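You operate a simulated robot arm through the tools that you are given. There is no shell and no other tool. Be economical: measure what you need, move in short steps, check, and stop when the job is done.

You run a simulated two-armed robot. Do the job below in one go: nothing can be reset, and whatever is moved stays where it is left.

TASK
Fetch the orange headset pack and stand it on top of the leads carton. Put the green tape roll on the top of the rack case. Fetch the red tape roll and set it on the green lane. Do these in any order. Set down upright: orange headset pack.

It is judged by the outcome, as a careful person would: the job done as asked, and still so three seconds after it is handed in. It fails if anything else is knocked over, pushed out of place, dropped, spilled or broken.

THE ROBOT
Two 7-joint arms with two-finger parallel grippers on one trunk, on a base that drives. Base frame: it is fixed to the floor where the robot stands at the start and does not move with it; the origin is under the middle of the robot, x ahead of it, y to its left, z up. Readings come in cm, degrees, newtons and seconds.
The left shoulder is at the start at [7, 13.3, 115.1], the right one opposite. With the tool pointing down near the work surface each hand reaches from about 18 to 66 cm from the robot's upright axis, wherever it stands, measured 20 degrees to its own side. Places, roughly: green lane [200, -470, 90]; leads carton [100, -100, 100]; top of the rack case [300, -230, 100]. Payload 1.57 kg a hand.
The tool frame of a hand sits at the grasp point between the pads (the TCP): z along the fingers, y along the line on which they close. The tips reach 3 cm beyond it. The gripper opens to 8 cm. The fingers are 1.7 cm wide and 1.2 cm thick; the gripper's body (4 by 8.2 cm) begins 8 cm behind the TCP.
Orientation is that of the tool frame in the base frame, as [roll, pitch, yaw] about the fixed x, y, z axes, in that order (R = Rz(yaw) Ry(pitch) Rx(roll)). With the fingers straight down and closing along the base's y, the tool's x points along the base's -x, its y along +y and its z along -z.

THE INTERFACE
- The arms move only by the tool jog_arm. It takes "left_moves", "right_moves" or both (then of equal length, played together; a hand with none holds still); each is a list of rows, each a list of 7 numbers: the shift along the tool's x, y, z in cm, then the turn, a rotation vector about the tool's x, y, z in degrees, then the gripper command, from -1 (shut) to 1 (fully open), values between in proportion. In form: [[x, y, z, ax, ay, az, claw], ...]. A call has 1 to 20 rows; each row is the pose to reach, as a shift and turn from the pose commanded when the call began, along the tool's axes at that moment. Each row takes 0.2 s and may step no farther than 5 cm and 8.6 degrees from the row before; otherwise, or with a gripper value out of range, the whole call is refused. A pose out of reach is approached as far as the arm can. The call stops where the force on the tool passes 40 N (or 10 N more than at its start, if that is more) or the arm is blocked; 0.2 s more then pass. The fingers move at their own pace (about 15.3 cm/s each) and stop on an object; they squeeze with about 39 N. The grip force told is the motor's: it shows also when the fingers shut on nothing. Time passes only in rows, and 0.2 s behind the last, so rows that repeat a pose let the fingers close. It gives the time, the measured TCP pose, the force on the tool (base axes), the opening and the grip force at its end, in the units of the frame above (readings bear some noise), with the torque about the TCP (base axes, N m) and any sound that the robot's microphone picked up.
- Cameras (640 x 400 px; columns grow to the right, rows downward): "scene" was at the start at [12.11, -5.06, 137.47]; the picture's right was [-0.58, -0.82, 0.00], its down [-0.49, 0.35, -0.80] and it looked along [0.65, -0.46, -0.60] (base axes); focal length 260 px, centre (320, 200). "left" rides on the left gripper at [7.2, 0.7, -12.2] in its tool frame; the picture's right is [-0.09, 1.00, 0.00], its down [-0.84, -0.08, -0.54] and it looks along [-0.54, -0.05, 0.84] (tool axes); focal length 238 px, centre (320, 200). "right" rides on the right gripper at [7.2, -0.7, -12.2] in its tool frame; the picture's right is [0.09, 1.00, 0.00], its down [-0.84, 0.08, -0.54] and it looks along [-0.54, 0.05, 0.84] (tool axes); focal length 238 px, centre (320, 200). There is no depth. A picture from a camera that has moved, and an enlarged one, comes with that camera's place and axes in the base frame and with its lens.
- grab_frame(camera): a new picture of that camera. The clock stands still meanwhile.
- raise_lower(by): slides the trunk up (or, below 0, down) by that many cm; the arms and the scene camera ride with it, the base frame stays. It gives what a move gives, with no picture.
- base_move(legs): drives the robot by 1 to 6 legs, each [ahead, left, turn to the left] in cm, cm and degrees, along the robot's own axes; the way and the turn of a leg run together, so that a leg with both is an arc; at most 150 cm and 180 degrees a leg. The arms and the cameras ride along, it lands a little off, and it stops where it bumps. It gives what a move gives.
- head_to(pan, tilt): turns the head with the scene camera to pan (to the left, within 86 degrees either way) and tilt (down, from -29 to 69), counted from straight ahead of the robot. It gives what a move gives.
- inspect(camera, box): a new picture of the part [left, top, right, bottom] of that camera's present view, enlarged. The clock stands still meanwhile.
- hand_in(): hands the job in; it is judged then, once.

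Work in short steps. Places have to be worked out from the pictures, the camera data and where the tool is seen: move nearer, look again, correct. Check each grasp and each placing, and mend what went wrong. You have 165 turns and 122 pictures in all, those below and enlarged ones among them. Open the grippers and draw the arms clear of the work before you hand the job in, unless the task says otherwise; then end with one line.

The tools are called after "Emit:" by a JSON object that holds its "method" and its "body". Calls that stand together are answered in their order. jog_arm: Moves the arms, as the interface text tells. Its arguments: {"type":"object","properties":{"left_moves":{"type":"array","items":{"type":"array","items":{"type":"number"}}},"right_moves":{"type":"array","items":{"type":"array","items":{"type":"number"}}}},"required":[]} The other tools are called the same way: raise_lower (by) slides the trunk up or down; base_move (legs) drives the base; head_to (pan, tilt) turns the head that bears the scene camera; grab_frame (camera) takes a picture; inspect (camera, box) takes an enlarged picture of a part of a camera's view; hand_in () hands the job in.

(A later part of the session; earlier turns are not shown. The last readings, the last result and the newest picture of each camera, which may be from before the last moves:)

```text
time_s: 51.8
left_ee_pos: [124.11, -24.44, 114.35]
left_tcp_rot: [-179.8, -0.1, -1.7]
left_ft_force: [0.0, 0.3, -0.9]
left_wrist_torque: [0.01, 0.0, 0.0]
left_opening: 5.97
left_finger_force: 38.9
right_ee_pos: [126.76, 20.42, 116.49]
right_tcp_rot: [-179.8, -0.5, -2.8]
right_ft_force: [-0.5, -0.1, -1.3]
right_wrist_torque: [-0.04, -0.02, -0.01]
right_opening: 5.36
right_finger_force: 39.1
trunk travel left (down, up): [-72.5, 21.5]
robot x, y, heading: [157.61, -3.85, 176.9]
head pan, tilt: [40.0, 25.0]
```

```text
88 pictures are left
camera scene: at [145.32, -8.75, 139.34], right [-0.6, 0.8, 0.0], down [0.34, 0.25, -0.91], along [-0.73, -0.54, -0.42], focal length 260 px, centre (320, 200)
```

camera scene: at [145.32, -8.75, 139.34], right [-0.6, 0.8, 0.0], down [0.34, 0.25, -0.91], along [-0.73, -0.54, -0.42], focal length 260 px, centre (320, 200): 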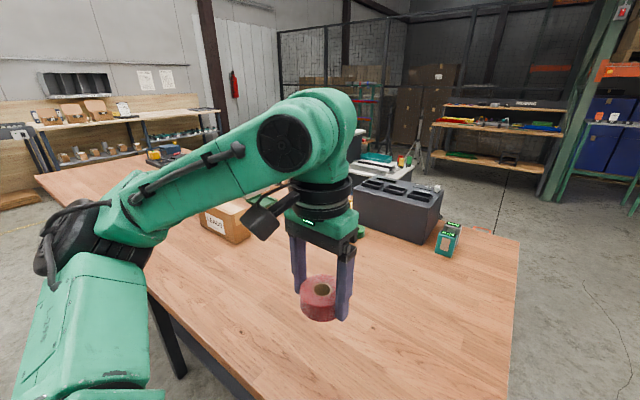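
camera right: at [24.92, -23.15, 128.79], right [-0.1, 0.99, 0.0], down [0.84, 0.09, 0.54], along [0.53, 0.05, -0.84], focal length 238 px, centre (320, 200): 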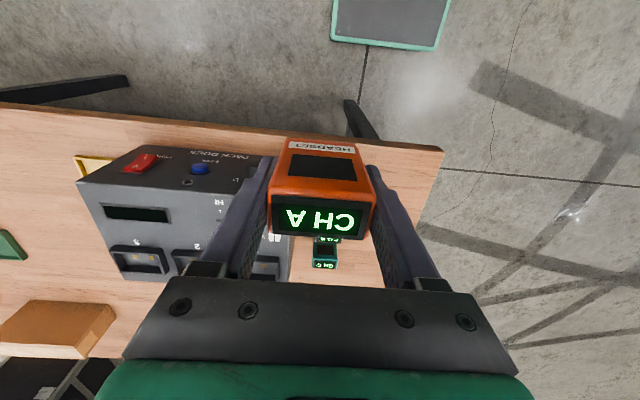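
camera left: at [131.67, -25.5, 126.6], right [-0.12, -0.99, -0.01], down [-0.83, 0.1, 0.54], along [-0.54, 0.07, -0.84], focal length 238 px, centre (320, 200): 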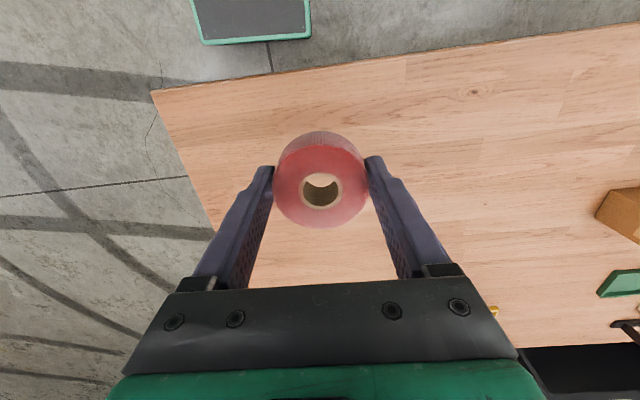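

Both are held. Straightening the heading and sliding to y≈−110, so the carton lies in the right hand's zone.

Emit:
{"method": "base_move", "body": {"legs": [[0, 0, 3.2], [0, 106, 0]]}}

Emit:
{"method": "head_to", "body": {"pan": -5, "tilt": 40}}

Emit:
{"method": "grab_frame", "body": {"camera": "scene"}}

Emit:
{"method": "grab_frame", "body": {"camera": "right"}}

```text
time_s: 57.8
left_ee_pos: [126.01, -134.88, 114.46]
left_tcp_rot: [-180.0, -0.1, 2.0]
left_ft_force: [-0.2, -0.6, -0.1]
left_wrist_torque: [0.02, -0.03, -0.03]
left_opening: 5.97
left_finger_force: 39.0
right_ee_pos: [125.61, -89.94, 116.49]
right_tcp_rot: [-179.8, -0.5, 0.9]
right_ft_force: [0.9, 0.5, -1.8]
right_wrist_torque: [0.04, -0.01, -0.01]
right_opening: 5.38
right_finger_force: 39.0
trunk travel left (down, up): [-72.5, 21.5]
robot x, y, heading: [158.0, -111.8, -179.6]
head pan, tilt: [40.0, 25.0]
```

```text
time_s: 58.9
left_ee_pos: [125.99, -134.86, 114.26]
left_tcp_rot: [-179.7, -0.1, 2.1]
left_ft_force: [-0.6, 0.0, -0.2]
left_wrist_torque: [0.01, -0.01, 0.01]
left_opening: 5.95
left_finger_force: 39.1
right_ee_pos: [125.52, -89.95, 116.44]
right_tcp_rot: [-179.7, -0.5, 0.9]
right_ft_force: [0.2, 0.6, -1.4]
right_wrist_torque: [-0.01, -0.01, 0.0]
right_opening: 5.37
right_finger_force: 38.5
trunk travel left (down, up): [-72.5, 21.5]
robot x, y, heading: [157.84, -111.92, -179.6]
head pan, tilt: [-5.0, 40.0]
```

```text
87 pictures are left
camera scene: at [144.6, -111.19, 137.02], right [0.08, 1.0, 0.0], down [0.64, -0.05, -0.77], along [-0.76, 0.06, -0.64], focal length 260 px, centre (320, 200)
```

scene: 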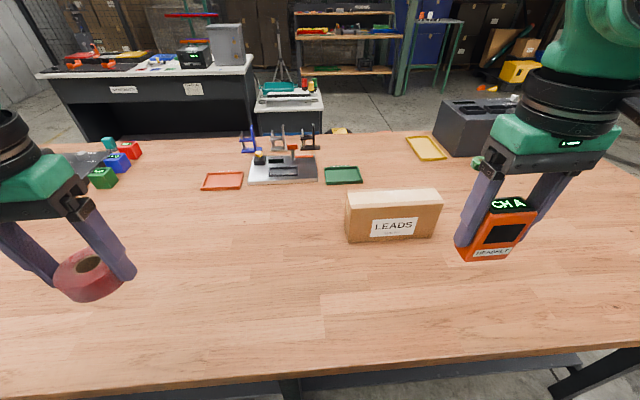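

```text
86 pictures are left
camera right: at [132.71, -89.3, 128.77], right [0.11, -0.99, 0.0], down [-0.84, -0.09, 0.53], along [-0.53, -0.05, -0.85], focal length 238 px, centre (320, 200)
```

right: 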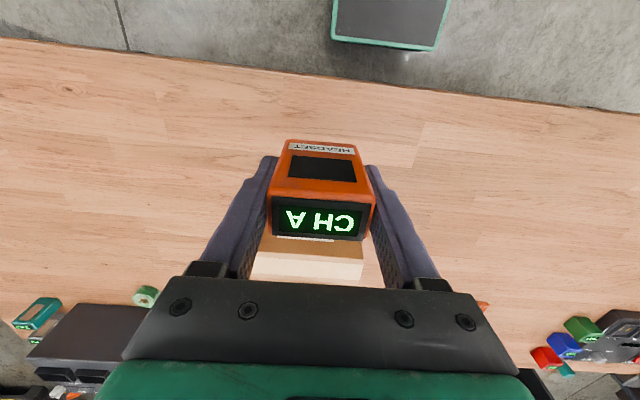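

Found the green roll too: near [71,−48], behind the dock. The carton spans x 95.4–101.2, y −100…−78, top ≈97.8. I'm edging the base 4 cm closer for reach.

Emit:
{"method": "base_move", "body": {"legs": [[4, 0, 0]]}}

```text
time_s: 59.8
left_ee_pos: [122.64, -135.03, 114.6]
left_tcp_rot: [-179.8, 0.2, 2.0]
left_ft_force: [1.2, 0.2, -0.7]
left_wrist_torque: [0.01, 0.03, 0.0]
left_opening: 5.95
left_finger_force: 38.4
right_ee_pos: [122.25, -89.93, 116.68]
right_tcp_rot: [-179.6, -0.1, 1.0]
right_ft_force: [0.6, 0.2, -1.7]
right_wrist_torque: [0.0, 0.05, -0.01]
right_opening: 5.36
right_finger_force: 39.3
trunk travel left (down, up): [-72.5, 21.5]
robot x, y, heading: [154.12, -111.51, -179.8]
head pan, tilt: [-5.0, 40.0]
```

Moving the right hand over the carton at x=98.3, y≈−89.2, still high.

Emit:
{"method": "jog_arm", "body": {"right_moves": [[-4.8, -0.2, 0, 0, 0, 0, -1], [-9.6, -0.5, 0, 0, 0, 0, -1], [-14.4, -0.7, 0, 0, 0, 0, -1], [-19.2, -0.9, 0, 0, 0, 0, -1], [-23.9, -1.1, 0, 0, 0, 0, -1], [-23.9, -1.1, 4, 0, 0, 0, -1], [-23.9, -1.1, 9, 0, 0, 0, -1], [-23.9, -1.1, 9, 0, 0, 0, -1]]}}

Emit:
{"method": "grab_frame", "body": {"camera": "scene"}}

Emit:
{"method": "grab_frame", "body": {"camera": "right"}}

```text
time_s: 61.6
left_ee_pos: [122.24, -134.92, 114.36]
left_tcp_rot: [-179.7, 0.0, 2.0]
left_ft_force: [-0.2, -0.2, -0.5]
left_wrist_torque: [0.0, 0.0, -0.02]
left_opening: 5.93
left_finger_force: 39.1
right_ee_pos: [98.32, -89.02, 107.26]
right_tcp_rot: [-179.8, -0.3, 0.9]
right_ft_force: [-0.1, 0.2, -1.2]
right_wrist_torque: [0.01, 0.04, -0.02]
right_opening: 5.37
right_finger_force: 39.1
right hand out of reach, approached as far as the arm can: row 5, 6
trunk travel left (down, up): [-72.5, 21.5]
robot x, y, heading: [153.88, -111.63, -179.6]
head pan, tilt: [-5.0, 40.0]
```

```text
85 pictures are left
camera scene: at [140.83, -111.21, 137.03], right [0.08, 1.0, 0.0], down [0.64, -0.05, -0.77], along [-0.76, 0.06, -0.64], focal length 260 px, centre (320, 200)
```

scene: 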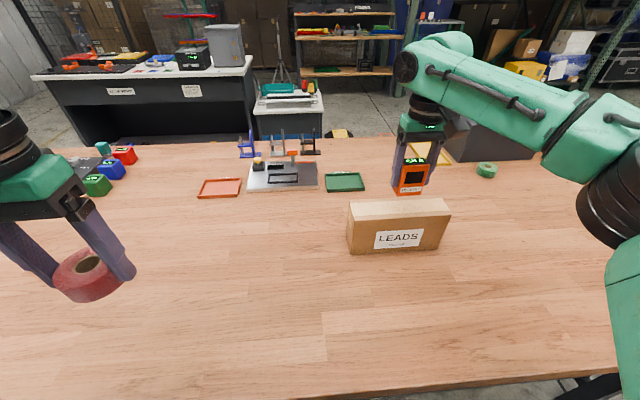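

```text
84 pictures are left
camera right: at [105.41, -88.43, 119.55], right [0.11, -0.99, 0.0], down [-0.84, -0.09, 0.54], along [-0.53, -0.06, -0.84], focal length 238 px, centre (320, 200)
```

right: 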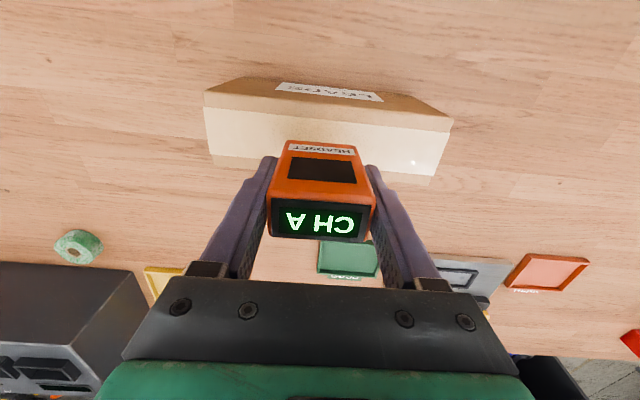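

The pack is centred over the carton (carton centre x≈98.1). Lowering to just over contact.

Emit:
{"method": "jog_arm", "body": {"right_moves": [[-0.1, 0, 1.5, 0, 0, 0, -1], [-0.1, 0, 2.8, 0, 0, 0, -1], [-0.1, 0, 3.4, 0, 0, 0, -1], [-0.1, 0, 3.8, 0, 0, 0, -1], [-0.1, 0, 3.8, 0, 0, 0, -1]]}}

Emit:
{"method": "inspect", "body": {"camera": "scene", "box": [320, 140, 480, 260]}}

```text
time_s: 62.8
left_ee_pos: [122.07, -134.97, 114.32]
left_tcp_rot: [-179.7, -0.1, 2.1]
left_ft_force: [0.1, 0.5, -1.0]
left_wrist_torque: [0.0, -0.03, 0.03]
left_opening: 5.95
left_finger_force: 38.9
right_ee_pos: [97.9, -89.12, 103.52]
right_tcp_rot: [-179.7, -0.6, 1.0]
right_ft_force: [-0.2, -0.3, -1.4]
right_wrist_torque: [-0.01, 0.0, 0.03]
right_opening: 5.36
right_finger_force: 39.0
trunk travel left (down, up): [-72.5, 21.5]
robot x, y, heading: [154.42, -111.89, -179.8]
head pan, tilt: [-5.0, 40.0]
```

```text
3.33 times, centred on (400, 200) of scene
camera zoom: at [140.69, -111.23, 137.02], right [0.08, 1.0, 0.0], down [0.64, -0.05, -0.77], along [-0.76, 0.06, -0.64], focal length 868 px, centre (53, 200)
```

zoom: 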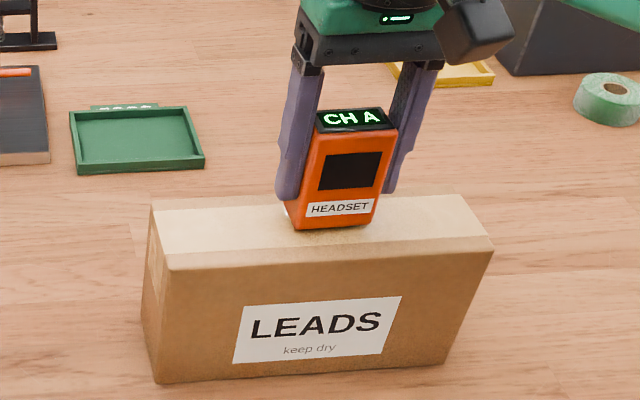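

Nearly touching and centred. Lowering in small steps while watching the force.

Emit:
{"method": "jog_arm", "body": {"right_moves": [[0, 0, 0.25, 0, 0, 0, -1], [0, 0, 0.4, 0, 0, 0, -1], [0, 0, 0.4, 0, 0, 0, -1]]}}

```text
time_s: 63.6
left_ee_pos: [122.03, -134.95, 114.36]
left_tcp_rot: [-179.7, -0.1, 2.0]
left_ft_force: [0.8, 0.3, -0.3]
left_wrist_torque: [-0.02, 0.0, -0.01]
left_opening: 5.93
left_finger_force: 39.3
right_ee_pos: [97.88, -89.16, 103.11]
right_tcp_rot: [-179.6, -0.6, 0.9]
right_ft_force: [-0.5, -0.3, -1.9]
right_wrist_torque: [0.0, 0.02, -0.02]
right_opening: 5.35
right_finger_force: 39.1
trunk travel left (down, up): [-72.5, 21.5]
robot x, y, heading: [154.16, -111.7, -179.6]
head pan, tilt: [-5.0, 40.0]
```

Emit:
{"method": "jog_arm", "body": {"right_moves": [[0, 0, 0.2, 0, 0, 0, -1], [0, 0, 0.35, 0, 0, 0, -1], [0, 0, 0.35, 0, 0, 0, -1]]}}

Emit:
{"method": "inspect", "body": {"camera": "scene", "box": [370, 150, 450, 210]}}

```text
time_s: 64.4
left_ee_pos: [122.31, -134.98, 114.48]
left_tcp_rot: [-179.6, 0.0, 2.1]
left_ft_force: [-0.8, 0.0, -0.1]
left_wrist_torque: [0.0, 0.01, -0.01]
left_opening: 5.96
left_finger_force: 39.0
right_ee_pos: [97.94, -89.18, 103.05]
right_tcp_rot: [-179.7, -0.1, 0.8]
right_ft_force: [-5.4, 3.7, 19.8]
right_wrist_torque: [-0.33, 0.03, -0.09]
right_opening: 5.34
right_finger_force: 39.0
trunk travel left (down, up): [-72.5, 21.5]
robot x, y, heading: [154.34, -112.27, -180.1]
head pan, tilt: [-5.0, 40.0]
```

```text
6.67 times, centred on (410, 180) of scene
camera zoom: at [140.92, -111.26, 137.07], right [0.08, 1.0, 0.0], down [0.64, -0.05, -0.77], along [-0.76, 0.06, -0.64], focal length 1735 px, centre (-280, 333)
```

zoom: 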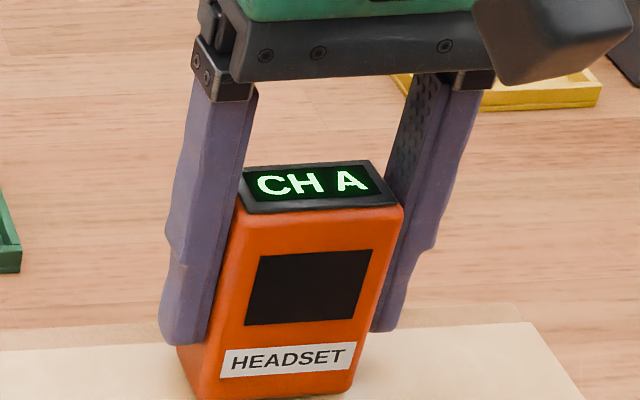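

Contact made (20 N). Easing up slightly and opening.

Emit:
{"method": "jog_arm", "body": {"right_moves": [[0, 0, -0.1, 0, 0, 0, -1], [0, 0, -0.1, 0, 0, 0, -0.2], [0, 0, -0.1, 0, 0, 0, 0.7], [0, 0, -0.1, 0, 0, 0, 1], [0, 0, -0.1, 0, 0, 0, 1]]}}

Emit:
{"method": "inspect", "body": {"camera": "scene", "box": [320, 140, 480, 260]}}

```text
time_s: 65.6
left_ee_pos: [122.05, -134.9, 114.36]
left_tcp_rot: [-179.7, -0.1, 2.0]
left_ft_force: [0.3, -0.3, 0.0]
left_wrist_torque: [0.02, -0.02, -0.02]
left_opening: 5.93
left_finger_force: 39.2
right_ee_pos: [97.8, -89.25, 102.88]
right_tcp_rot: [-179.7, -0.5, 1.1]
right_ft_force: [-0.1, 0.1, 0.3]
right_wrist_torque: [0.0, 0.0, -0.01]
right_opening: 7.99
right_finger_force: 0.0
trunk travel left (down, up): [-72.5, 21.5]
robot x, y, heading: [154.41, -111.6, -179.6]
head pan, tilt: [-5.0, 40.0]
```

```text
3.33 times, centred on (400, 200) of scene
camera zoom: at [140.68, -111.23, 137.01], right [0.08, 1.0, 0.0], down [0.64, -0.05, -0.77], along [-0.76, 0.06, -0.64], focal length 868 px, centre (53, 200)
```

zoom: 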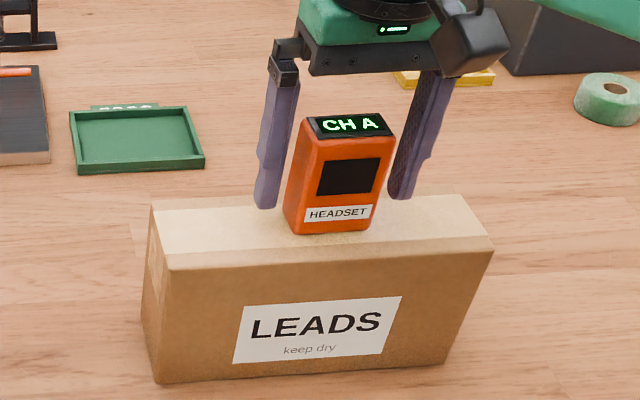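

The pack stands on the carton. Raising the hand and drawing it back.

Emit:
{"method": "jog_arm", "body": {"right_moves": [[0, 0, -4, 0, 0, 0, 1], [0, 0, -8, 0, 0, 0, 1], [0, 0, -12, 0, 0, 0, 1], [0, 0, -15, 0, 0, 0, 1], [4.5, 0, -15, 0, 0, 0, 1], [9, 0, -15, 0, 0, 0, 1], [13.5, 0, -15, 0, 0, 0, 1], [18, 0, -15, 0, 0, 0, 1], [22, 0, -15, 0, 0, 0, 1]]}}

Emit:
{"method": "grab_frame", "body": {"camera": "scene"}}

```text
time_s: 67.6
left_ee_pos: [122.27, -134.93, 114.48]
left_tcp_rot: [-179.8, 0.0, 2.0]
left_ft_force: [0.7, -1.3, -0.6]
left_wrist_torque: [0.01, 0.04, -0.02]
left_opening: 5.96
left_finger_force: 39.4
right_ee_pos: [120.31, -89.02, 118.12]
right_tcp_rot: [-179.9, -0.4, 1.0]
right_ft_force: [-0.3, 0.5, 0.6]
right_wrist_torque: [-0.01, 0.04, 0.0]
right_opening: 8.0
right_finger_force: 0.1
right hand out of reach, approached as far as the arm can: row 1, 2, 3, 4
trunk travel left (down, up): [-72.5, 21.5]
robot x, y, heading: [154.2, -111.93, -179.8]
head pan, tilt: [-5.0, 40.0]
```

```text
80 pictures are left
camera scene: at [140.98, -111.17, 137.05], right [0.08, 1.0, 0.0], down [0.64, -0.05, -0.77], along [-0.76, 0.06, -0.64], focal length 260 px, centre (320, 200)
```

scene: 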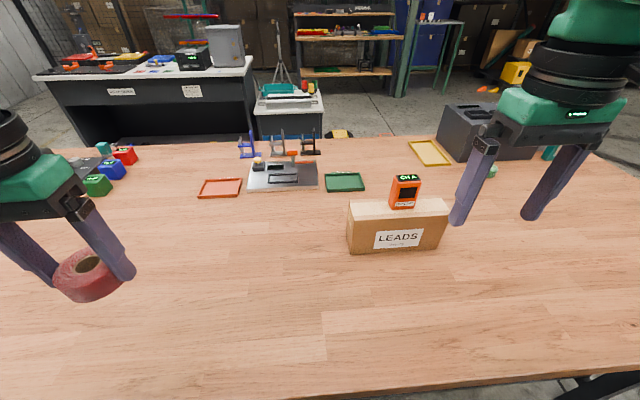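

The pack stands well. The green roll at about [71,−48.3] sits 6 cm behind the dock (back face x≈62), so it's best reached from the near side. I'm driving back around the +y end with the red roll held.

Emit:
{"method": "base_move", "body": {"legs": [[0, -150, 0], [0, -38, 0], [0, 0, 180], [-120, 0, 0]]}}

```text
time_s: 89.9
left_ee_pos: [66.13, 101.91, 114.33]
left_tcp_rot: [-179.7, 0.0, 178.6]
left_ft_force: [-0.3, -0.4, -1.0]
left_wrist_torque: [-0.02, -0.04, 0.0]
left_opening: 5.93
left_finger_force: 39.0
right_ee_pos: [65.57, 55.87, 118.13]
right_tcp_rot: [-179.7, -0.5, 177.6]
right_ft_force: [0.1, 0.3, -0.3]
right_wrist_torque: [0.0, -0.03, 0.0]
right_opening: 8.01
right_finger_force: 0.1
trunk travel left (down, up): [-72.5, 21.5]
robot x, y, heading: [32.56, 80.72, -3.1]
head pan, tilt: [-5.0, 40.0]
```

Now backing clear, straightening and sliding right to y≈−26 on the near side.

Emit:
{"method": "base_move", "body": {"legs": [[0, 0, 3.1], [-32, 0, 0], [0, -106, 0]]}}

Emit:
{"method": "head_to", "body": {"pan": -20, "tilt": 50}}

Emit:
{"method": "grab_frame", "body": {"camera": "scene"}}

Emit:
{"method": "grab_frame", "body": {"camera": "right"}}

```text
time_s: 97.4
left_ee_pos: [33.22, -0.63, 114.33]
left_tcp_rot: [-179.6, 0.0, -178.1]
left_ft_force: [-0.4, -0.6, -0.5]
left_wrist_torque: [0.0, 0.0, 0.02]
left_opening: 5.93
left_finger_force: 38.7
right_ee_pos: [35.42, -46.57, 118.2]
right_tcp_rot: [-179.7, -0.5, -179.2]
right_ft_force: [-0.2, 0.0, 0.1]
right_wrist_torque: [0.02, 0.05, 0.0]
right_opening: 8.02
right_finger_force: 0.0
trunk travel left (down, up): [-72.5, 21.5]
robot x, y, heading: [1.25, -23.93, 0.4]
head pan, tilt: [-5.0, 40.0]
```

```text
time_s: 98.2
left_ee_pos: [33.35, -0.65, 114.38]
left_tcp_rot: [-179.6, -0.1, -178.1]
left_ft_force: [-0.5, -0.4, -0.6]
left_wrist_torque: [-0.01, 0.0, 0.01]
left_opening: 5.93
left_finger_force: 38.7
right_ee_pos: [35.41, -46.62, 118.11]
right_tcp_rot: [-179.6, -0.6, -179.1]
right_ft_force: [0.2, 0.1, -0.3]
right_wrist_torque: [-0.05, 0.0, -0.01]
right_opening: 8.02
right_finger_force: 0.1
trunk travel left (down, up): [-72.5, 21.5]
robot x, y, heading: [0.98, -23.43, 0.3]
head pan, tilt: [-20.0, 50.0]
```

```text
79 pictures are left
camera scene: at [13.42, -26.26, 135.61], right [-0.34, -0.94, 0.0], down [-0.72, 0.26, -0.64], along [0.61, -0.22, -0.77], focal length 260 px, centre (320, 200)
```

scene: 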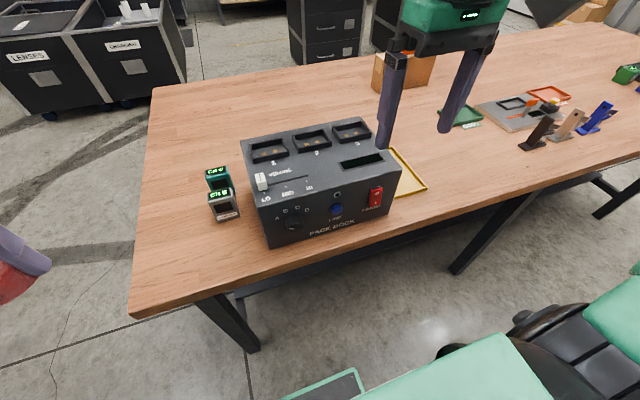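

```text
78 pictures are left
camera right: at [28.33, -47.54, 130.43], right [-0.11, 0.99, 0.0], down [0.84, 0.09, 0.53], along [0.53, 0.05, -0.85], focal length 238 px, centre (320, 200)
```

right: 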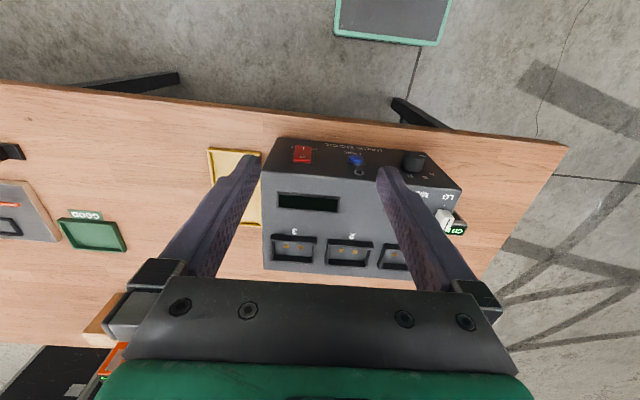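

Base front is about 20 cm ahead of the axis and the table edge is at 37; I advance 11 cm for reach.

Emit:
{"method": "base_move", "body": {"legs": [[11, 0, 0]]}}

Emit:
{"method": "jog_arm", "body": {"right_moves": [[0, 0, 0, 0, 0, 8, 1], [0, 0, 0, 0, 0, 16, 1], [0, 0, 0, 0, 0, 24, 1], [0, 0, 0, 0, 0, 32, 1], [0, 0, 0, 0, 0, 40, 1], [0, 0, 0, 0, 0, 48, 1], [0, 0, 0, 0, 0, 56, 1], [0, 0, 0, 0, 0, 64, 1], [0, 0, 0, 0, 0, 72, 1], [0, 0, 0, 0, 0, 80, 1], [0, 0, 0, 0, 0, 88, 1]]}}

```text
time_s: 99.4
left_ee_pos: [44.32, -0.52, 114.47]
left_tcp_rot: [-179.6, 0.0, -178.2]
left_ft_force: [0.0, -1.0, -0.3]
left_wrist_torque: [0.0, 0.01, -0.02]
left_opening: 5.9
left_finger_force: 38.8
right_ee_pos: [46.22, -46.68, 118.2]
right_tcp_rot: [-179.6, -0.3, -179.1]
right_ft_force: [0.1, 0.1, -0.3]
right_wrist_torque: [0.0, -0.01, 0.0]
right_opening: 7.99
right_finger_force: 0.0
trunk travel left (down, up): [-72.5, 21.5]
robot x, y, heading: [12.34, -23.91, 0.2]
head pan, tilt: [-20.0, 50.0]
```

```text
time_s: 101.8
left_ee_pos: [44.41, -0.65, 114.4]
left_tcp_rot: [-179.7, -0.1, -178.2]
left_ft_force: [-1.0, 0.2, -0.9]
left_wrist_torque: [-0.01, -0.01, 0.01]
left_opening: 5.95
left_finger_force: 39.3
right_ee_pos: [46.46, -46.58, 118.19]
right_tcp_rot: [-179.5, 0.3, 92.6]
right_ft_force: [-0.5, -0.3, -0.8]
right_wrist_torque: [-0.02, 0.03, 0.01]
right_opening: 7.98
right_finger_force: 0.0
trunk travel left (down, up): [-72.5, 21.5]
robot x, y, heading: [11.78, -23.75, 0.1]
head pan, tilt: [-20.0, 50.0]
```

Yaw 92.6 was reached, so the camera is on the +y side. Now moving out over the roll, still high.

Emit:
{"method": "jog_arm", "body": {"right_moves": [[-0.6, 4.8, 0, 0, 0, 0, 1], [-1.2, 9.6, 0, 0, 0, 0, 1], [-1.8, 14.4, 0, 0, 0, 0, 1], [-2.4, 19.2, 0, 0, 0, 0, 1], [-3, 22, 3, 0, 0, 0, 1], [-3, 24.4, 6, 0, 0, 0, 1], [-3, 24.4, 10, 0, 0, 0, 1], [-3, 24.4, 10, 0, 0, 0, 1]]}}

Emit:
{"method": "grab_frame", "body": {"camera": "right"}}

Emit:
{"method": "grab_frame", "body": {"camera": "scene"}}

```text
time_s: 103.6
left_ee_pos: [44.42, -0.51, 114.43]
left_tcp_rot: [-179.7, 0.0, -178.2]
left_ft_force: [-0.7, -0.6, -0.1]
left_wrist_torque: [0.02, -0.04, -0.02]
left_opening: 5.9
left_finger_force: 38.2
right_ee_pos: [68.6, -48.69, 107.73]
right_tcp_rot: [-179.7, 0.3, 92.8]
right_ft_force: [-0.3, 0.0, -0.2]
right_wrist_torque: [0.0, -0.05, -0.01]
right_opening: 8.0
right_finger_force: 0.0
right hand out of reach, approached as far as the arm can: row 4, 5, 6, 7, 8
trunk travel left (down, up): [-72.5, 21.5]
robot x, y, heading: [12.23, -23.82, 0.3]
head pan, tilt: [-20.0, 50.0]
```

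```text
77 pictures are left
camera right: at [67.59, -41.67, 119.96], right [0.99, 0.14, -0.01], down [0.12, -0.83, 0.55], along [0.07, -0.54, -0.84], focal length 238 px, centre (320, 200)
```

right: 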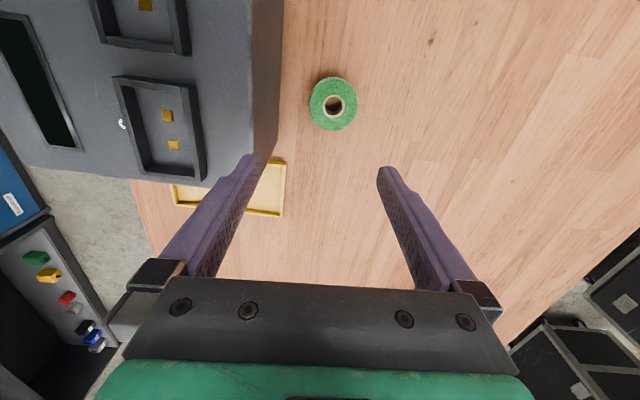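

```text
76 pictures are left
camera scene: at [24.35, -26.18, 135.62], right [-0.34, -0.94, 0.0], down [-0.72, 0.26, -0.64], along [0.61, -0.22, -0.77], focal length 260 px, centre (320, 200)
```

scene: 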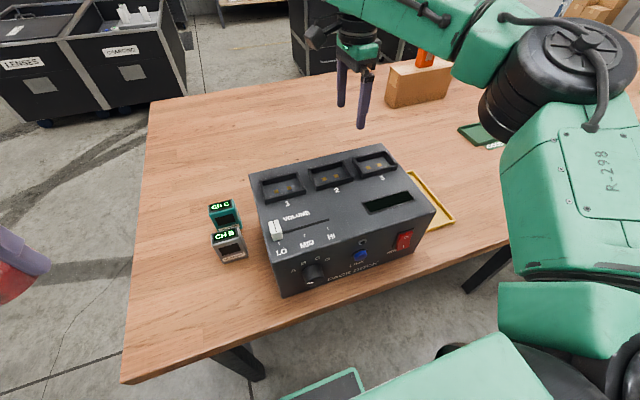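

The roll is at [70.0,−47.6] and the dock's back face at x≈62.3, confirming the 5 cm gap. I'm lowering part way while correcting; reach improves lower down.

Emit:
{"method": "jog_arm", "body": {"right_moves": [[0.9, 1.6, 1, 0, 0, 0, 1], [0.9, 1.6, 4, 0, 0, 0, 1], [0.9, 1.6, 7, 0, 0, 0, 1], [0.9, 1.6, 7, 0, 0, 0, 1]]}}

Emit:
{"method": "grab_frame", "body": {"camera": "right"}}

```text
time_s: 104.6
left_ee_pos: [44.45, -0.53, 114.37]
left_tcp_rot: [-179.7, -0.1, -178.2]
left_ft_force: [0.4, 0.1, -0.5]
left_wrist_torque: [-0.01, -0.05, 0.01]
left_opening: 5.94
left_finger_force: 38.1
right_ee_pos: [68.95, -48.3, 100.57]
right_tcp_rot: [-179.7, 0.2, 92.8]
right_ft_force: [0.2, -0.5, -0.3]
right_wrist_torque: [-0.01, 0.0, 0.03]
right_opening: 8.01
right_finger_force: 0.0
right hand out of reach, approached as far as the arm can: row 1, 2, 3, 4
trunk travel left (down, up): [-72.5, 21.5]
robot x, y, heading: [12.21, -23.33, 0.4]
head pan, tilt: [-20.0, 50.0]
```

```text
75 pictures are left
camera right: at [68.11, -41.18, 112.82], right [0.99, 0.14, -0.01], down [0.12, -0.83, 0.55], along [0.07, -0.54, -0.84], focal length 238 px, centre (320, 200)
```

right: 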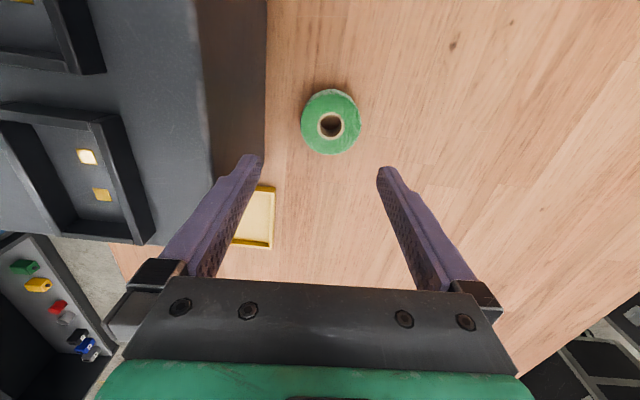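

Roll now at [69.85,−47.4], 0.9 cm beyond the present TCP. I'm creeping the base 2 cm ahead to regain reach.

Emit:
{"method": "base_move", "body": {"legs": [[2, 0, 0]]}}

Emit:
{"method": "grab_frame", "body": {"camera": "right"}}

```text
time_s: 105.4
left_ee_pos: [46.01, -0.54, 114.44]
left_tcp_rot: [-179.7, 0.3, -178.2]
left_ft_force: [0.2, 0.4, -1.1]
left_wrist_torque: [0.04, -0.05, 0.03]
left_opening: 5.94
left_finger_force: 38.9
right_ee_pos: [70.6, -48.31, 100.91]
right_tcp_rot: [-179.9, 0.3, 92.8]
right_ft_force: [-0.9, 0.9, 0.3]
right_wrist_torque: [0.01, -0.03, 0.02]
right_opening: 8.0
right_finger_force: 0.1
trunk travel left (down, up): [-72.5, 21.5]
robot x, y, heading: [14.38, -23.97, 0.1]
head pan, tilt: [-20.0, 50.0]
```

```text
74 pictures are left
camera right: at [69.71, -41.16, 113.07], right [0.99, 0.14, 0.0], down [0.12, -0.83, 0.55], along [0.07, -0.54, -0.84], focal length 238 px, centre (320, 200)
```

right: 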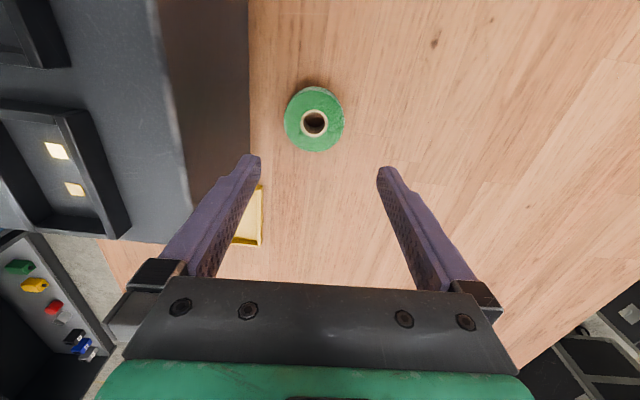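

Slightly off: the roll is 0.6 cm to −x and 0.9 cm to +y of the TCP. A small correction and a check of what gets commanded.

Emit:
{"method": "jog_arm", "body": {"right_moves": [[0.4, -0.3, 1, 0, 0, 0, 1], [0.9, -0.6, 3, 0, 0, 0, 1], [0.9, -0.6, 4, 0, 0, 0, 1], [0.9, -0.6, 4, 0, 0, 0, 1]]}}

Emit:
{"method": "grab_frame", "body": {"camera": "right"}}

```text
time_s: 106.4
left_ee_pos: [46.39, -0.45, 114.38]
left_tcp_rot: [-179.6, 0.0, -178.2]
left_ft_force: [0.2, 0.4, -0.5]
left_wrist_torque: [-0.01, -0.01, 0.0]
left_opening: 5.94
left_finger_force: 39.0
right_ee_pos: [70.24, -47.34, 96.75]
right_tcp_rot: [-179.6, 0.2, 92.7]
right_ft_force: [0.0, -0.5, -0.2]
right_wrist_torque: [-0.02, 0.01, -0.02]
right_opening: 8.0
right_finger_force: 0.0
trunk travel left (down, up): [-72.5, 21.5]
robot x, y, heading: [13.82, -23.79, 0.3]
head pan, tilt: [-20.0, 50.0]
```

```text
73 pictures are left
camera right: at [69.32, -40.32, 108.89], right [0.99, 0.14, -0.01], down [0.12, -0.83, 0.55], along [0.07, -0.54, -0.84], focal length 238 px, centre (320, 200)
```

right: 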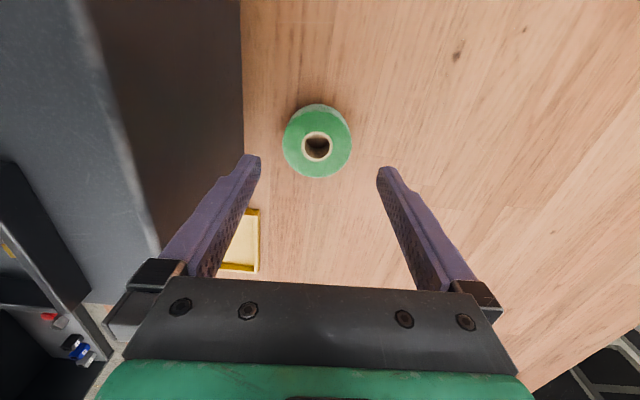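

Centred within 0.25 cm. Descending to z≈89.3 and closing.

Emit:
{"method": "jog_arm", "body": {"right_moves": [[0, -0.25, 3, 0, 0, 0, 1], [0, -0.25, 6, 0, 0, 0, 1], [0, -0.25, 7.4, 0, 0, 0, 1], [0, -0.25, 7.4, 0, 0, 0, 1]]}}

Emit:
{"method": "grab_frame", "body": {"camera": "right"}}

```text
time_s: 107.4
left_ee_pos: [46.46, -0.6, 114.31]
left_tcp_rot: [-179.7, -0.1, -178.1]
left_ft_force: [-0.5, -0.1, -0.1]
left_wrist_torque: [-0.01, -0.01, 0.03]
left_opening: 5.93
left_finger_force: 39.3
right_ee_pos: [68.53, -47.89, 89.71]
right_tcp_rot: [-179.8, 0.2, 92.8]
right_ft_force: [0.5, -0.1, -0.3]
right_wrist_torque: [0.01, -0.05, 0.03]
right_opening: 8.01
right_finger_force: 0.0
right hand out of reach, approached as far as the arm can: row 2, 3, 4
trunk travel left (down, up): [-72.5, 21.5]
robot x, y, heading: [14.37, -23.59, 0.5]
head pan, tilt: [-20.0, 50.0]
```

```text
72 pictures are left
camera right: at [67.64, -40.85, 101.91], right [0.99, 0.14, -0.01], down [0.12, -0.83, 0.54], along [0.07, -0.54, -0.84], focal length 238 px, centre (320, 200)
```

right: 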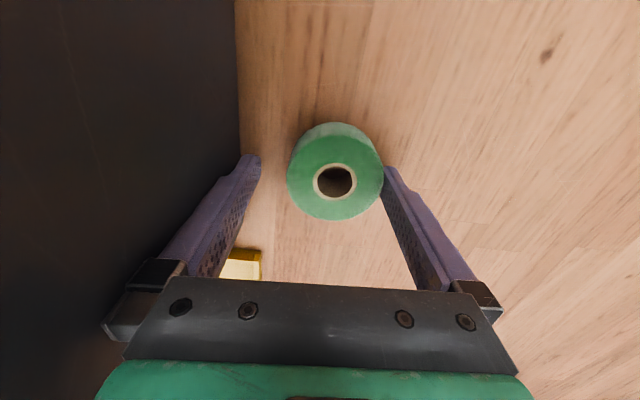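

Reach is smaller at this height. I'll lift the hand to 97, re-centre there, then lower the trunk instead.

Emit:
{"method": "jog_arm", "body": {"right_moves": [[0, 0, -4, 0, 0, 0, 1], [0, 0, -7.4, 0, 0, 0, 1], [0, 0, -7.4, 0, 0, 0, 1]]}}

```text
time_s: 108.2
left_ee_pos: [46.48, -0.69, 114.37]
left_tcp_rot: [-179.8, -0.1, -178.1]
left_ft_force: [0.2, -1.0, -0.1]
left_wrist_torque: [-0.01, 0.0, -0.03]
left_opening: 5.91
left_finger_force: 39.3
right_ee_pos: [68.65, -47.75, 97.21]
right_tcp_rot: [-179.6, 0.2, 92.9]
right_ft_force: [-1.3, 0.4, -0.9]
right_wrist_torque: [0.0, 0.05, -0.03]
right_opening: 7.98
right_finger_force: 0.1
trunk travel left (down, up): [-72.5, 21.5]
robot x, y, heading: [14.48, -23.78, 0.2]
head pan, tilt: [-20.0, 50.0]
```

Emit:
{"method": "jog_arm", "body": {"right_moves": [[0.3, 1.4, 0, 0, 0, 0, 1], [0.3, 1.4, 0, 0, 0, 0, 1]]}}

Emit:
{"method": "raise_lower", "body": {"by": -4}}

Emit:
{"method": "grab_frame", "body": {"camera": "right"}}

```text
time_s: 108.8
left_ee_pos: [46.42, -0.61, 114.31]
left_tcp_rot: [-179.6, -0.1, -178.0]
left_ft_force: [0.4, -1.0, -0.6]
left_wrist_torque: [-0.01, -0.03, 0.01]
left_opening: 5.93
left_finger_force: 38.9
right_ee_pos: [70.05, -47.33, 97.3]
right_tcp_rot: [-179.6, 0.2, 92.8]
right_ft_force: [0.2, -0.1, -0.3]
right_wrist_torque: [0.02, 0.01, 0.0]
right_opening: 7.97
right_finger_force: 0.0
trunk travel left (down, up): [-72.5, 21.5]
robot x, y, heading: [14.13, -23.59, 0.0]
head pan, tilt: [-20.0, 50.0]
```

```text
time_s: 109.6
left_ee_pos: [46.41, -0.64, 110.41]
left_tcp_rot: [-179.8, 0.0, -178.1]
left_ft_force: [0.1, -0.9, -0.1]
left_wrist_torque: [0.02, -0.03, 0.01]
left_opening: 5.91
left_finger_force: 38.7
right_ee_pos: [70.03, -47.44, 93.19]
right_tcp_rot: [-179.6, 0.2, 92.8]
right_ft_force: [-0.8, 0.1, 0.1]
right_wrist_torque: [-0.02, 0.0, -0.01]
right_opening: 8.02
right_finger_force: 0.1
trunk travel left (down, up): [-68.5, 25.5]
robot x, y, heading: [14.27, -23.52, 0.5]
head pan, tilt: [-20.0, 50.0]
```

```text
71 pictures are left
camera right: at [69.09, -40.31, 105.43], right [0.99, 0.14, -0.01], down [0.12, -0.83, 0.54], along [0.07, -0.54, -0.84], focal length 238 px, centre (320, 200)
```

right: 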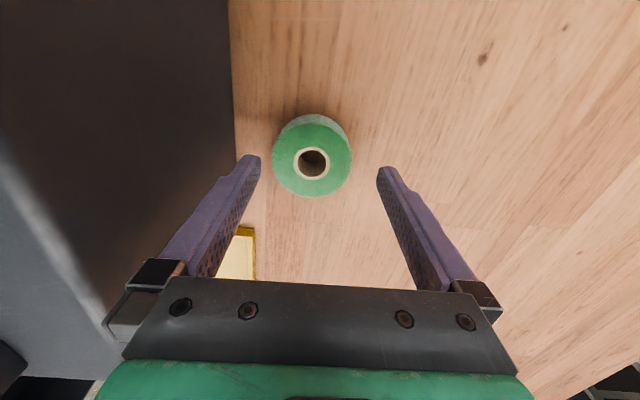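

Roll x is ≈69.45. Shifting −0.55 and lowering the trunk the rest.

Emit:
{"method": "jog_arm", "body": {"right_moves": [[-0.1, -0.55, 0, 0, 0, 0, 1], [-0.1, -0.55, 0, 0, 0, 0, 1]]}}

Emit:
{"method": "raise_lower", "body": {"by": -3.8}}

Emit:
{"method": "grab_frame", "body": {"camera": "right"}}

```text
time_s: 110.2
left_ee_pos: [46.42, -0.54, 110.35]
left_tcp_rot: [-179.7, -0.1, -178.1]
left_ft_force: [0.8, 0.5, -1.0]
left_wrist_torque: [-0.01, 0.0, -0.01]
left_opening: 5.93
left_finger_force: 39.1
right_ee_pos: [69.56, -47.44, 93.3]
right_tcp_rot: [-179.6, 0.2, 92.9]
right_ft_force: [-0.3, -0.4, -0.5]
right_wrist_torque: [-0.01, 0.01, 0.01]
right_opening: 8.0
right_finger_force: 0.1
trunk travel left (down, up): [-68.5, 25.5]
robot x, y, heading: [14.32, -23.6, 0.2]
head pan, tilt: [-20.0, 50.0]
```

```text
time_s: 111.0
left_ee_pos: [46.43, -0.52, 106.58]
left_tcp_rot: [-179.7, 0.0, -178.1]
left_ft_force: [-1.2, 0.1, 0.1]
left_wrist_torque: [0.03, 0.01, 0.03]
left_opening: 5.92
left_finger_force: 39.2
right_ee_pos: [69.48, -47.55, 89.47]
right_tcp_rot: [-179.6, 0.2, 92.9]
right_ft_force: [-0.4, 0.4, 0.4]
right_wrist_torque: [-0.02, -0.01, 0.01]
right_opening: 7.98
right_finger_force: 0.0
trunk travel left (down, up): [-64.7, 29.3]
robot x, y, heading: [14.15, -23.47, 0.2]
head pan, tilt: [-20.0, 50.0]
```

```text
70 pictures are left
camera right: at [68.61, -40.44, 101.65], right [0.99, 0.14, -0.01], down [0.12, -0.83, 0.54], along [0.07, -0.54, -0.84], focal length 238 px, centre (320, 200)
```

right: 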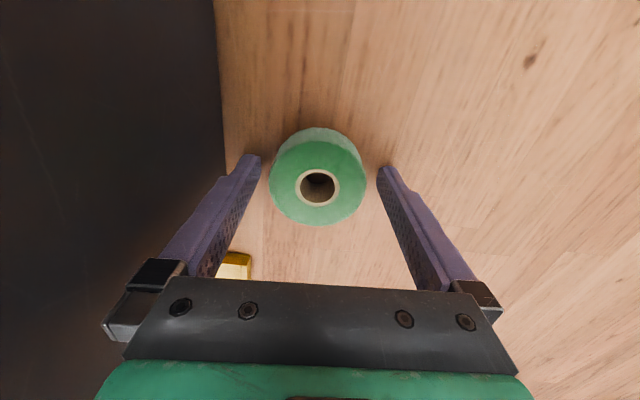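

Centred; closing.

Emit:
{"method": "jog_arm", "body": {"right_moves": [[0, 0, 0, 0, 0, 0, 0.2], [0, 0, 0, 0, 0, 0, -1], [0, 0, 0, 0, 0, 0, -1], [0, 0, 0, 0, 0, 0, -1]]}}

Emit:
{"method": "raise_lower", "body": {"by": 7.8}}

Emit:
{"method": "jog_arm", "body": {"right_moves": [[0, -1, -4, 0, 0, 0, -1], [0, -2, -8, 0, 0, 0, -1], [0, -3, -12, 0, 0, 0, -1], [0, -4, -16, 0, 0, 0, -1], [0, -4, -19, 0, 0, 0, -1]]}}

Emit:
{"method": "grab_frame", "body": {"camera": "right"}}

```text
time_s: 112.0
left_ee_pos: [46.34, -0.57, 106.6]
left_tcp_rot: [-179.7, -0.1, -178.1]
left_ft_force: [-0.1, 1.0, -0.4]
left_wrist_torque: [0.02, 0.01, 0.01]
left_opening: 5.94
left_finger_force: 38.6
right_ee_pos: [69.66, -47.53, 89.33]
right_tcp_rot: [-179.7, 0.2, 92.8]
right_ft_force: [0.0, -0.6, 1.6]
right_wrist_torque: [-0.01, -0.05, -0.03]
right_opening: 5.94
right_finger_force: 39.0
trunk travel left (down, up): [-64.7, 29.3]
robot x, y, heading: [14.33, -23.93, 0.5]
head pan, tilt: [-20.0, 50.0]
```

```text
time_s: 113.2
left_ee_pos: [46.51, -0.55, 114.41]
left_tcp_rot: [-179.6, -0.1, -178.2]
left_ft_force: [0.5, -0.3, -0.5]
left_wrist_torque: [0.02, -0.01, 0.0]
left_opening: 5.94
left_finger_force: 38.9
right_ee_pos: [69.61, -47.54, 97.22]
right_tcp_rot: [-179.6, 0.2, 92.8]
right_ft_force: [1.2, 0.7, -0.4]
right_wrist_torque: [-0.05, 0.03, 0.01]
right_opening: 5.97
right_finger_force: 39.1
trunk travel left (down, up): [-72.5, 21.5]
robot x, y, heading: [14.12, -23.84, 0.0]
head pan, tilt: [-20.0, 50.0]
```

```text
time_s: 114.4
left_ee_pos: [46.54, -0.6, 114.37]
left_tcp_rot: [-179.7, -0.1, -178.1]
left_ft_force: [-0.1, -0.8, -0.7]
left_wrist_torque: [-0.04, 0.04, 0.03]
left_opening: 5.93
left_finger_force: 38.5
right_ee_pos: [65.67, -47.68, 116.26]
right_tcp_rot: [-179.5, 0.3, 93.0]
right_ft_force: [0.5, -0.1, -0.3]
right_wrist_torque: [0.03, -0.01, 0.01]
right_opening: 5.97
right_finger_force: 38.8
trunk travel left (down, up): [-72.5, 21.5]
robot x, y, heading: [13.98, -23.34, 0.4]
head pan, tilt: [-20.0, 50.0]
```

```text
69 pictures are left
camera right: at [64.84, -40.69, 128.48], right [0.99, 0.14, -0.01], down [0.12, -0.83, 0.55], along [0.07, -0.54, -0.84], focal length 238 px, centre (320, 200)
```

right: 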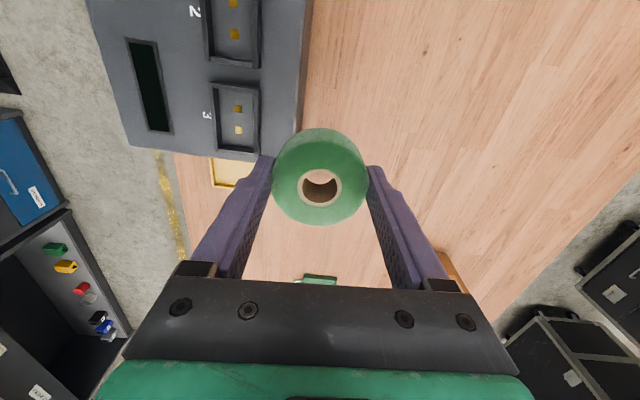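

Green roll held. Drawing the hand in over the dock at height.

Emit:
{"method": "jog_arm", "body": {"right_moves": [[0, -4.5, 0, 0, 0, 0, -1], [0, -9, 0, 0, 0, 0, -1], [0, -13.5, 0, 0, 0, 0, -1], [0, -18, 0, 0, 0, 0, -1], [0, -22.5, 0, 0, 0, 0, -1], [0, -25, 0, 0, 0, 0, -1]], "left_moves": [[2, 0, 0, 0, 0, 0, -1], [4, 0, 0, 0, 0, 0, -1], [6, 0, 0, 0, 0, 0, -1], [6, 0, 0, 0, 0, 0, -1], [6, 0, 0, 0, 0, 0, -1], [6, 0, 0, 0, 0, 0, -1]]}}

Emit:
{"method": "base_move", "body": {"legs": [[-14, 0, 0], [0, 100, 0], [150, 0, 0], [45, 0, 0]]}}

Emit:
{"method": "head_to", "body": {"pan": -60, "tilt": 15}}

Emit:
{"method": "grab_frame", "body": {"camera": "scene"}}

```text
time_s: 115.8
left_ee_pos: [40.27, -0.89, 114.28]
left_tcp_rot: [-179.8, 0.0, -178.1]
left_ft_force: [-0.6, 0.8, 0.9]
left_wrist_torque: [0.0, 0.0, 0.03]
left_opening: 5.92
left_finger_force: 38.8
right_ee_pos: [40.55, -48.81, 116.52]
right_tcp_rot: [-179.5, 0.1, 92.8]
right_ft_force: [-0.4, -0.3, -1.0]
right_wrist_torque: [0.03, 0.02, -0.02]
right_opening: 5.94
right_finger_force: 38.9
trunk travel left (down, up): [-72.5, 21.5]
robot x, y, heading: [14.45, -23.68, 0.4]
head pan, tilt: [-20.0, 50.0]
```

```text
time_s: 131.3
left_ee_pos: [222.06, 103.11, 114.3]
left_tcp_rot: [-179.7, 0.1, -177.5]
left_ft_force: [-0.5, 0.2, -0.2]
left_wrist_torque: [-0.02, 0.0, 0.0]
left_opening: 5.95
left_finger_force: 38.7
right_ee_pos: [222.68, 55.17, 116.5]
right_tcp_rot: [-179.7, 0.2, 93.3]
right_ft_force: [-0.2, -0.2, -0.8]
right_wrist_torque: [-0.01, 0.02, 0.01]
right_opening: 5.93
right_finger_force: 38.8
trunk travel left (down, up): [-72.5, 21.5]
robot x, y, heading: [195.78, 79.99, 0.7]
head pan, tilt: [-20.0, 50.0]
```

```text
time_s: 132.4
left_ee_pos: [221.93, 103.12, 114.26]
left_tcp_rot: [-179.7, 0.0, -177.5]
left_ft_force: [0.0, 0.2, -0.5]
left_wrist_torque: [-0.01, 0.0, 0.03]
left_opening: 5.92
left_finger_force: 39.2
right_ee_pos: [222.82, 55.17, 116.54]
right_tcp_rot: [-179.7, 0.2, 93.4]
right_ft_force: [0.4, -0.6, -1.2]
right_wrist_torque: [0.01, 0.01, -0.01]
right_opening: 5.91
right_finger_force: 39.4
trunk travel left (down, up): [-72.5, 21.5]
robot x, y, heading: [196.19, 80.17, 1.1]
head pan, tilt: [-60.0, 15.0]
```

```text
68 pictures are left
camera scene: at [205.85, 72.07, 140.97], right [-0.86, -0.51, 0.0], down [-0.13, 0.22, -0.97], along [0.5, -0.83, -0.26], focal length 260 px, centre (320, 200)
```

scene: 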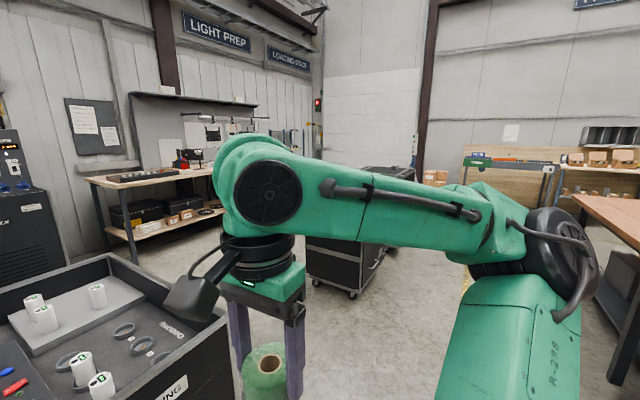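

The corridor between the table and the cases is clear. I'm straightening and sliding right to y≈−215.

Emit:
{"method": "base_move", "body": {"legs": [[0, 0, -1], [0, -150, 0], [0, -130, 0]]}}

Emit:
{"method": "head_to", "body": {"pan": 0, "tilt": 22}}

Emit:
{"method": "grab_frame", "body": {"camera": "scene"}}

Emit:
{"method": "head_to", "body": {"pan": -75, "tilt": 15}}

Emit:
{"method": "grab_frame", "body": {"camera": "scene"}}

```text
time_s: 146.3
left_ee_pos: [218.08, -177.17, 114.25]
left_tcp_rot: [-179.7, -0.2, -178.9]
left_ft_force: [1.3, 0.0, -0.9]
left_wrist_torque: [-0.02, -0.01, -0.02]
left_opening: 5.93
left_finger_force: 39.1
right_ee_pos: [217.63, -224.95, 116.6]
right_tcp_rot: [-179.6, 0.2, 92.1]
right_ft_force: [-0.2, -0.5, -0.5]
right_wrist_torque: [0.02, 0.01, -0.01]
right_opening: 5.93
right_finger_force: 38.9
trunk travel left (down, up): [-72.5, 21.5]
robot x, y, heading: [191.7, -199.53, -0.7]
head pan, tilt: [-60.0, 15.0]
```

```text
time_s: 147.6
left_ee_pos: [218.01, -177.16, 114.25]
left_tcp_rot: [-179.8, -0.1, -178.9]
left_ft_force: [0.5, 0.1, 0.1]
left_wrist_torque: [0.02, -0.03, -0.01]
left_opening: 5.91
left_finger_force: 38.4
right_ee_pos: [217.46, -225.03, 116.52]
right_tcp_rot: [-179.6, 0.1, 92.0]
right_ft_force: [0.1, 0.6, -0.8]
right_wrist_torque: [-0.01, 0.01, 0.03]
right_opening: 5.92
right_finger_force: 38.9
trunk travel left (down, up): [-72.5, 21.5]
robot x, y, heading: [191.55, -199.32, -0.3]
head pan, tilt: [0.0, 22.0]
```

```text
67 pictures are left
camera scene: at [205.79, -199.69, 139.84], right [-0.01, -1.0, 0.0], down [-0.37, 0.0, -0.93], along [0.93, -0.01, -0.37], focal length 260 px, centre (320, 200)
```

scene: 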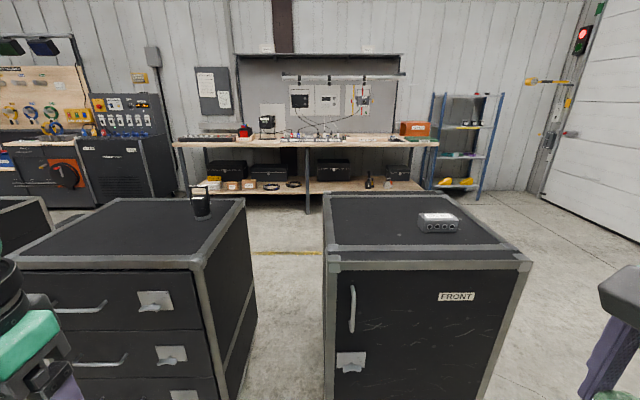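

```text
time_s: 149.1
left_ee_pos: [217.98, -177.1, 114.07]
left_tcp_rot: [-179.8, -0.1, -178.9]
left_ft_force: [-0.5, -0.6, -0.9]
left_wrist_torque: [-0.01, -0.03, 0.01]
left_opening: 5.94
left_finger_force: 39.1
right_ee_pos: [217.55, -225.02, 116.51]
right_tcp_rot: [-179.6, 0.3, 92.0]
right_ft_force: [-0.7, -0.4, 0.4]
right_wrist_torque: [-0.02, 0.0, 0.01]
right_opening: 5.92
right_finger_force: 39.4
trunk travel left (down, up): [-72.5, 21.5]
robot x, y, heading: [191.7, -199.85, -0.3]
head pan, tilt: [-75.0, 15.0]
```

```text
66 pictures are left
camera scene: at [198.85, -208.63, 140.98], right [-0.97, -0.25, 0.0], down [-0.07, 0.25, -0.97], along [0.24, -0.94, -0.26], focal length 260 px, centre (320, 200)
```

scene: 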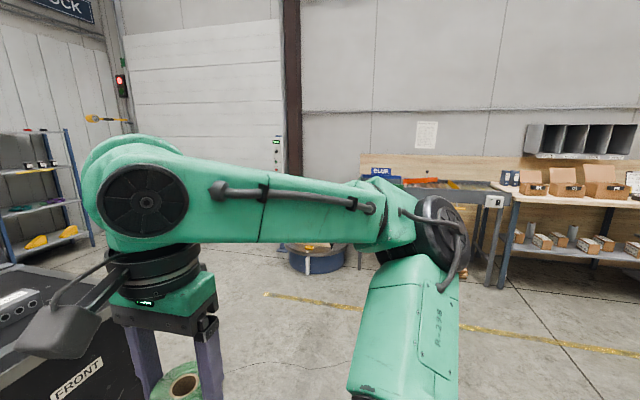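

The rack case ("FRONT") top spans roughly x 262–315, y −202…−255 with a small box near [280,−238]. I plan to put the green roll left of that box, near [281,−217], and I'm driving closer first.

Emit:
{"method": "base_move", "body": {"legs": [[28, 0, 0]]}}

Emit:
{"method": "head_to", "body": {"pan": -15, "tilt": 40}}

Emit:
{"method": "grab_frame", "body": {"camera": "scene"}}

Emit:
{"method": "grab_frame", "body": {"camera": "left"}}

```text
time_s: 151.0
left_ee_pos: [245.64, -177.18, 114.21]
left_tcp_rot: [-179.8, 0.0, -178.7]
left_ft_force: [0.3, 0.8, -0.6]
left_wrist_torque: [0.01, 0.01, -0.02]
left_opening: 5.94
left_finger_force: 39.0
right_ee_pos: [245.47, -225.21, 116.57]
right_tcp_rot: [-179.6, 0.2, 92.3]
right_ft_force: [0.0, 0.2, -0.7]
right_wrist_torque: [0.0, 0.0, -0.02]
right_opening: 5.94
right_finger_force: 38.9
trunk travel left (down, up): [-72.5, 21.5]
robot x, y, heading: [219.52, -199.64, -0.5]
head pan, tilt: [-75.0, 15.0]
```

```text
time_s: 152.3
left_ee_pos: [245.78, -177.24, 114.23]
left_tcp_rot: [-179.6, -0.1, -178.7]
left_ft_force: [0.2, -0.5, -1.1]
left_wrist_torque: [-0.01, 0.02, -0.01]
left_opening: 5.95
left_finger_force: 38.8
right_ee_pos: [245.49, -225.18, 116.56]
right_tcp_rot: [-179.6, 0.3, 92.3]
right_ft_force: [0.6, -0.3, -0.6]
right_wrist_torque: [-0.01, -0.01, 0.04]
right_opening: 5.95
right_finger_force: 39.1
trunk travel left (down, up): [-72.5, 21.5]
robot x, y, heading: [219.1, -199.72, -0.3]
head pan, tilt: [-15.0, 40.0]
```

```text
65 pictures are left
camera scene: at [232.55, -202.01, 137.02], right [-0.26, -0.96, 0.0], down [-0.62, 0.17, -0.77], along [0.74, -0.2, -0.64], focal length 260 px, centre (320, 200)
```

scene: 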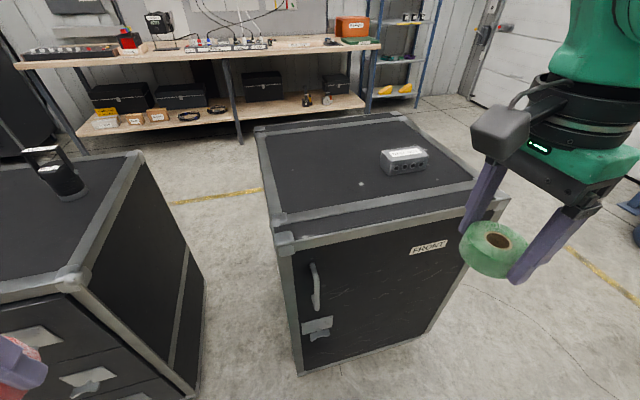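

```text
64 pictures are left
camera left: at [238.67, -176.67, 126.43], right [0.07, 1.0, 0.0], down [0.84, -0.06, 0.54], along [0.54, -0.04, -0.84], focal length 238 px, centre (320, 200)
```

left: 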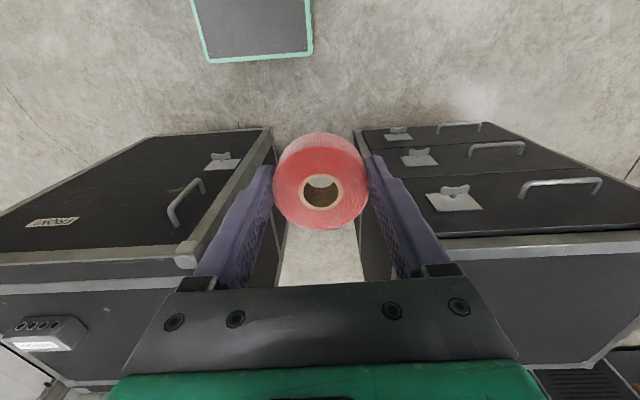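

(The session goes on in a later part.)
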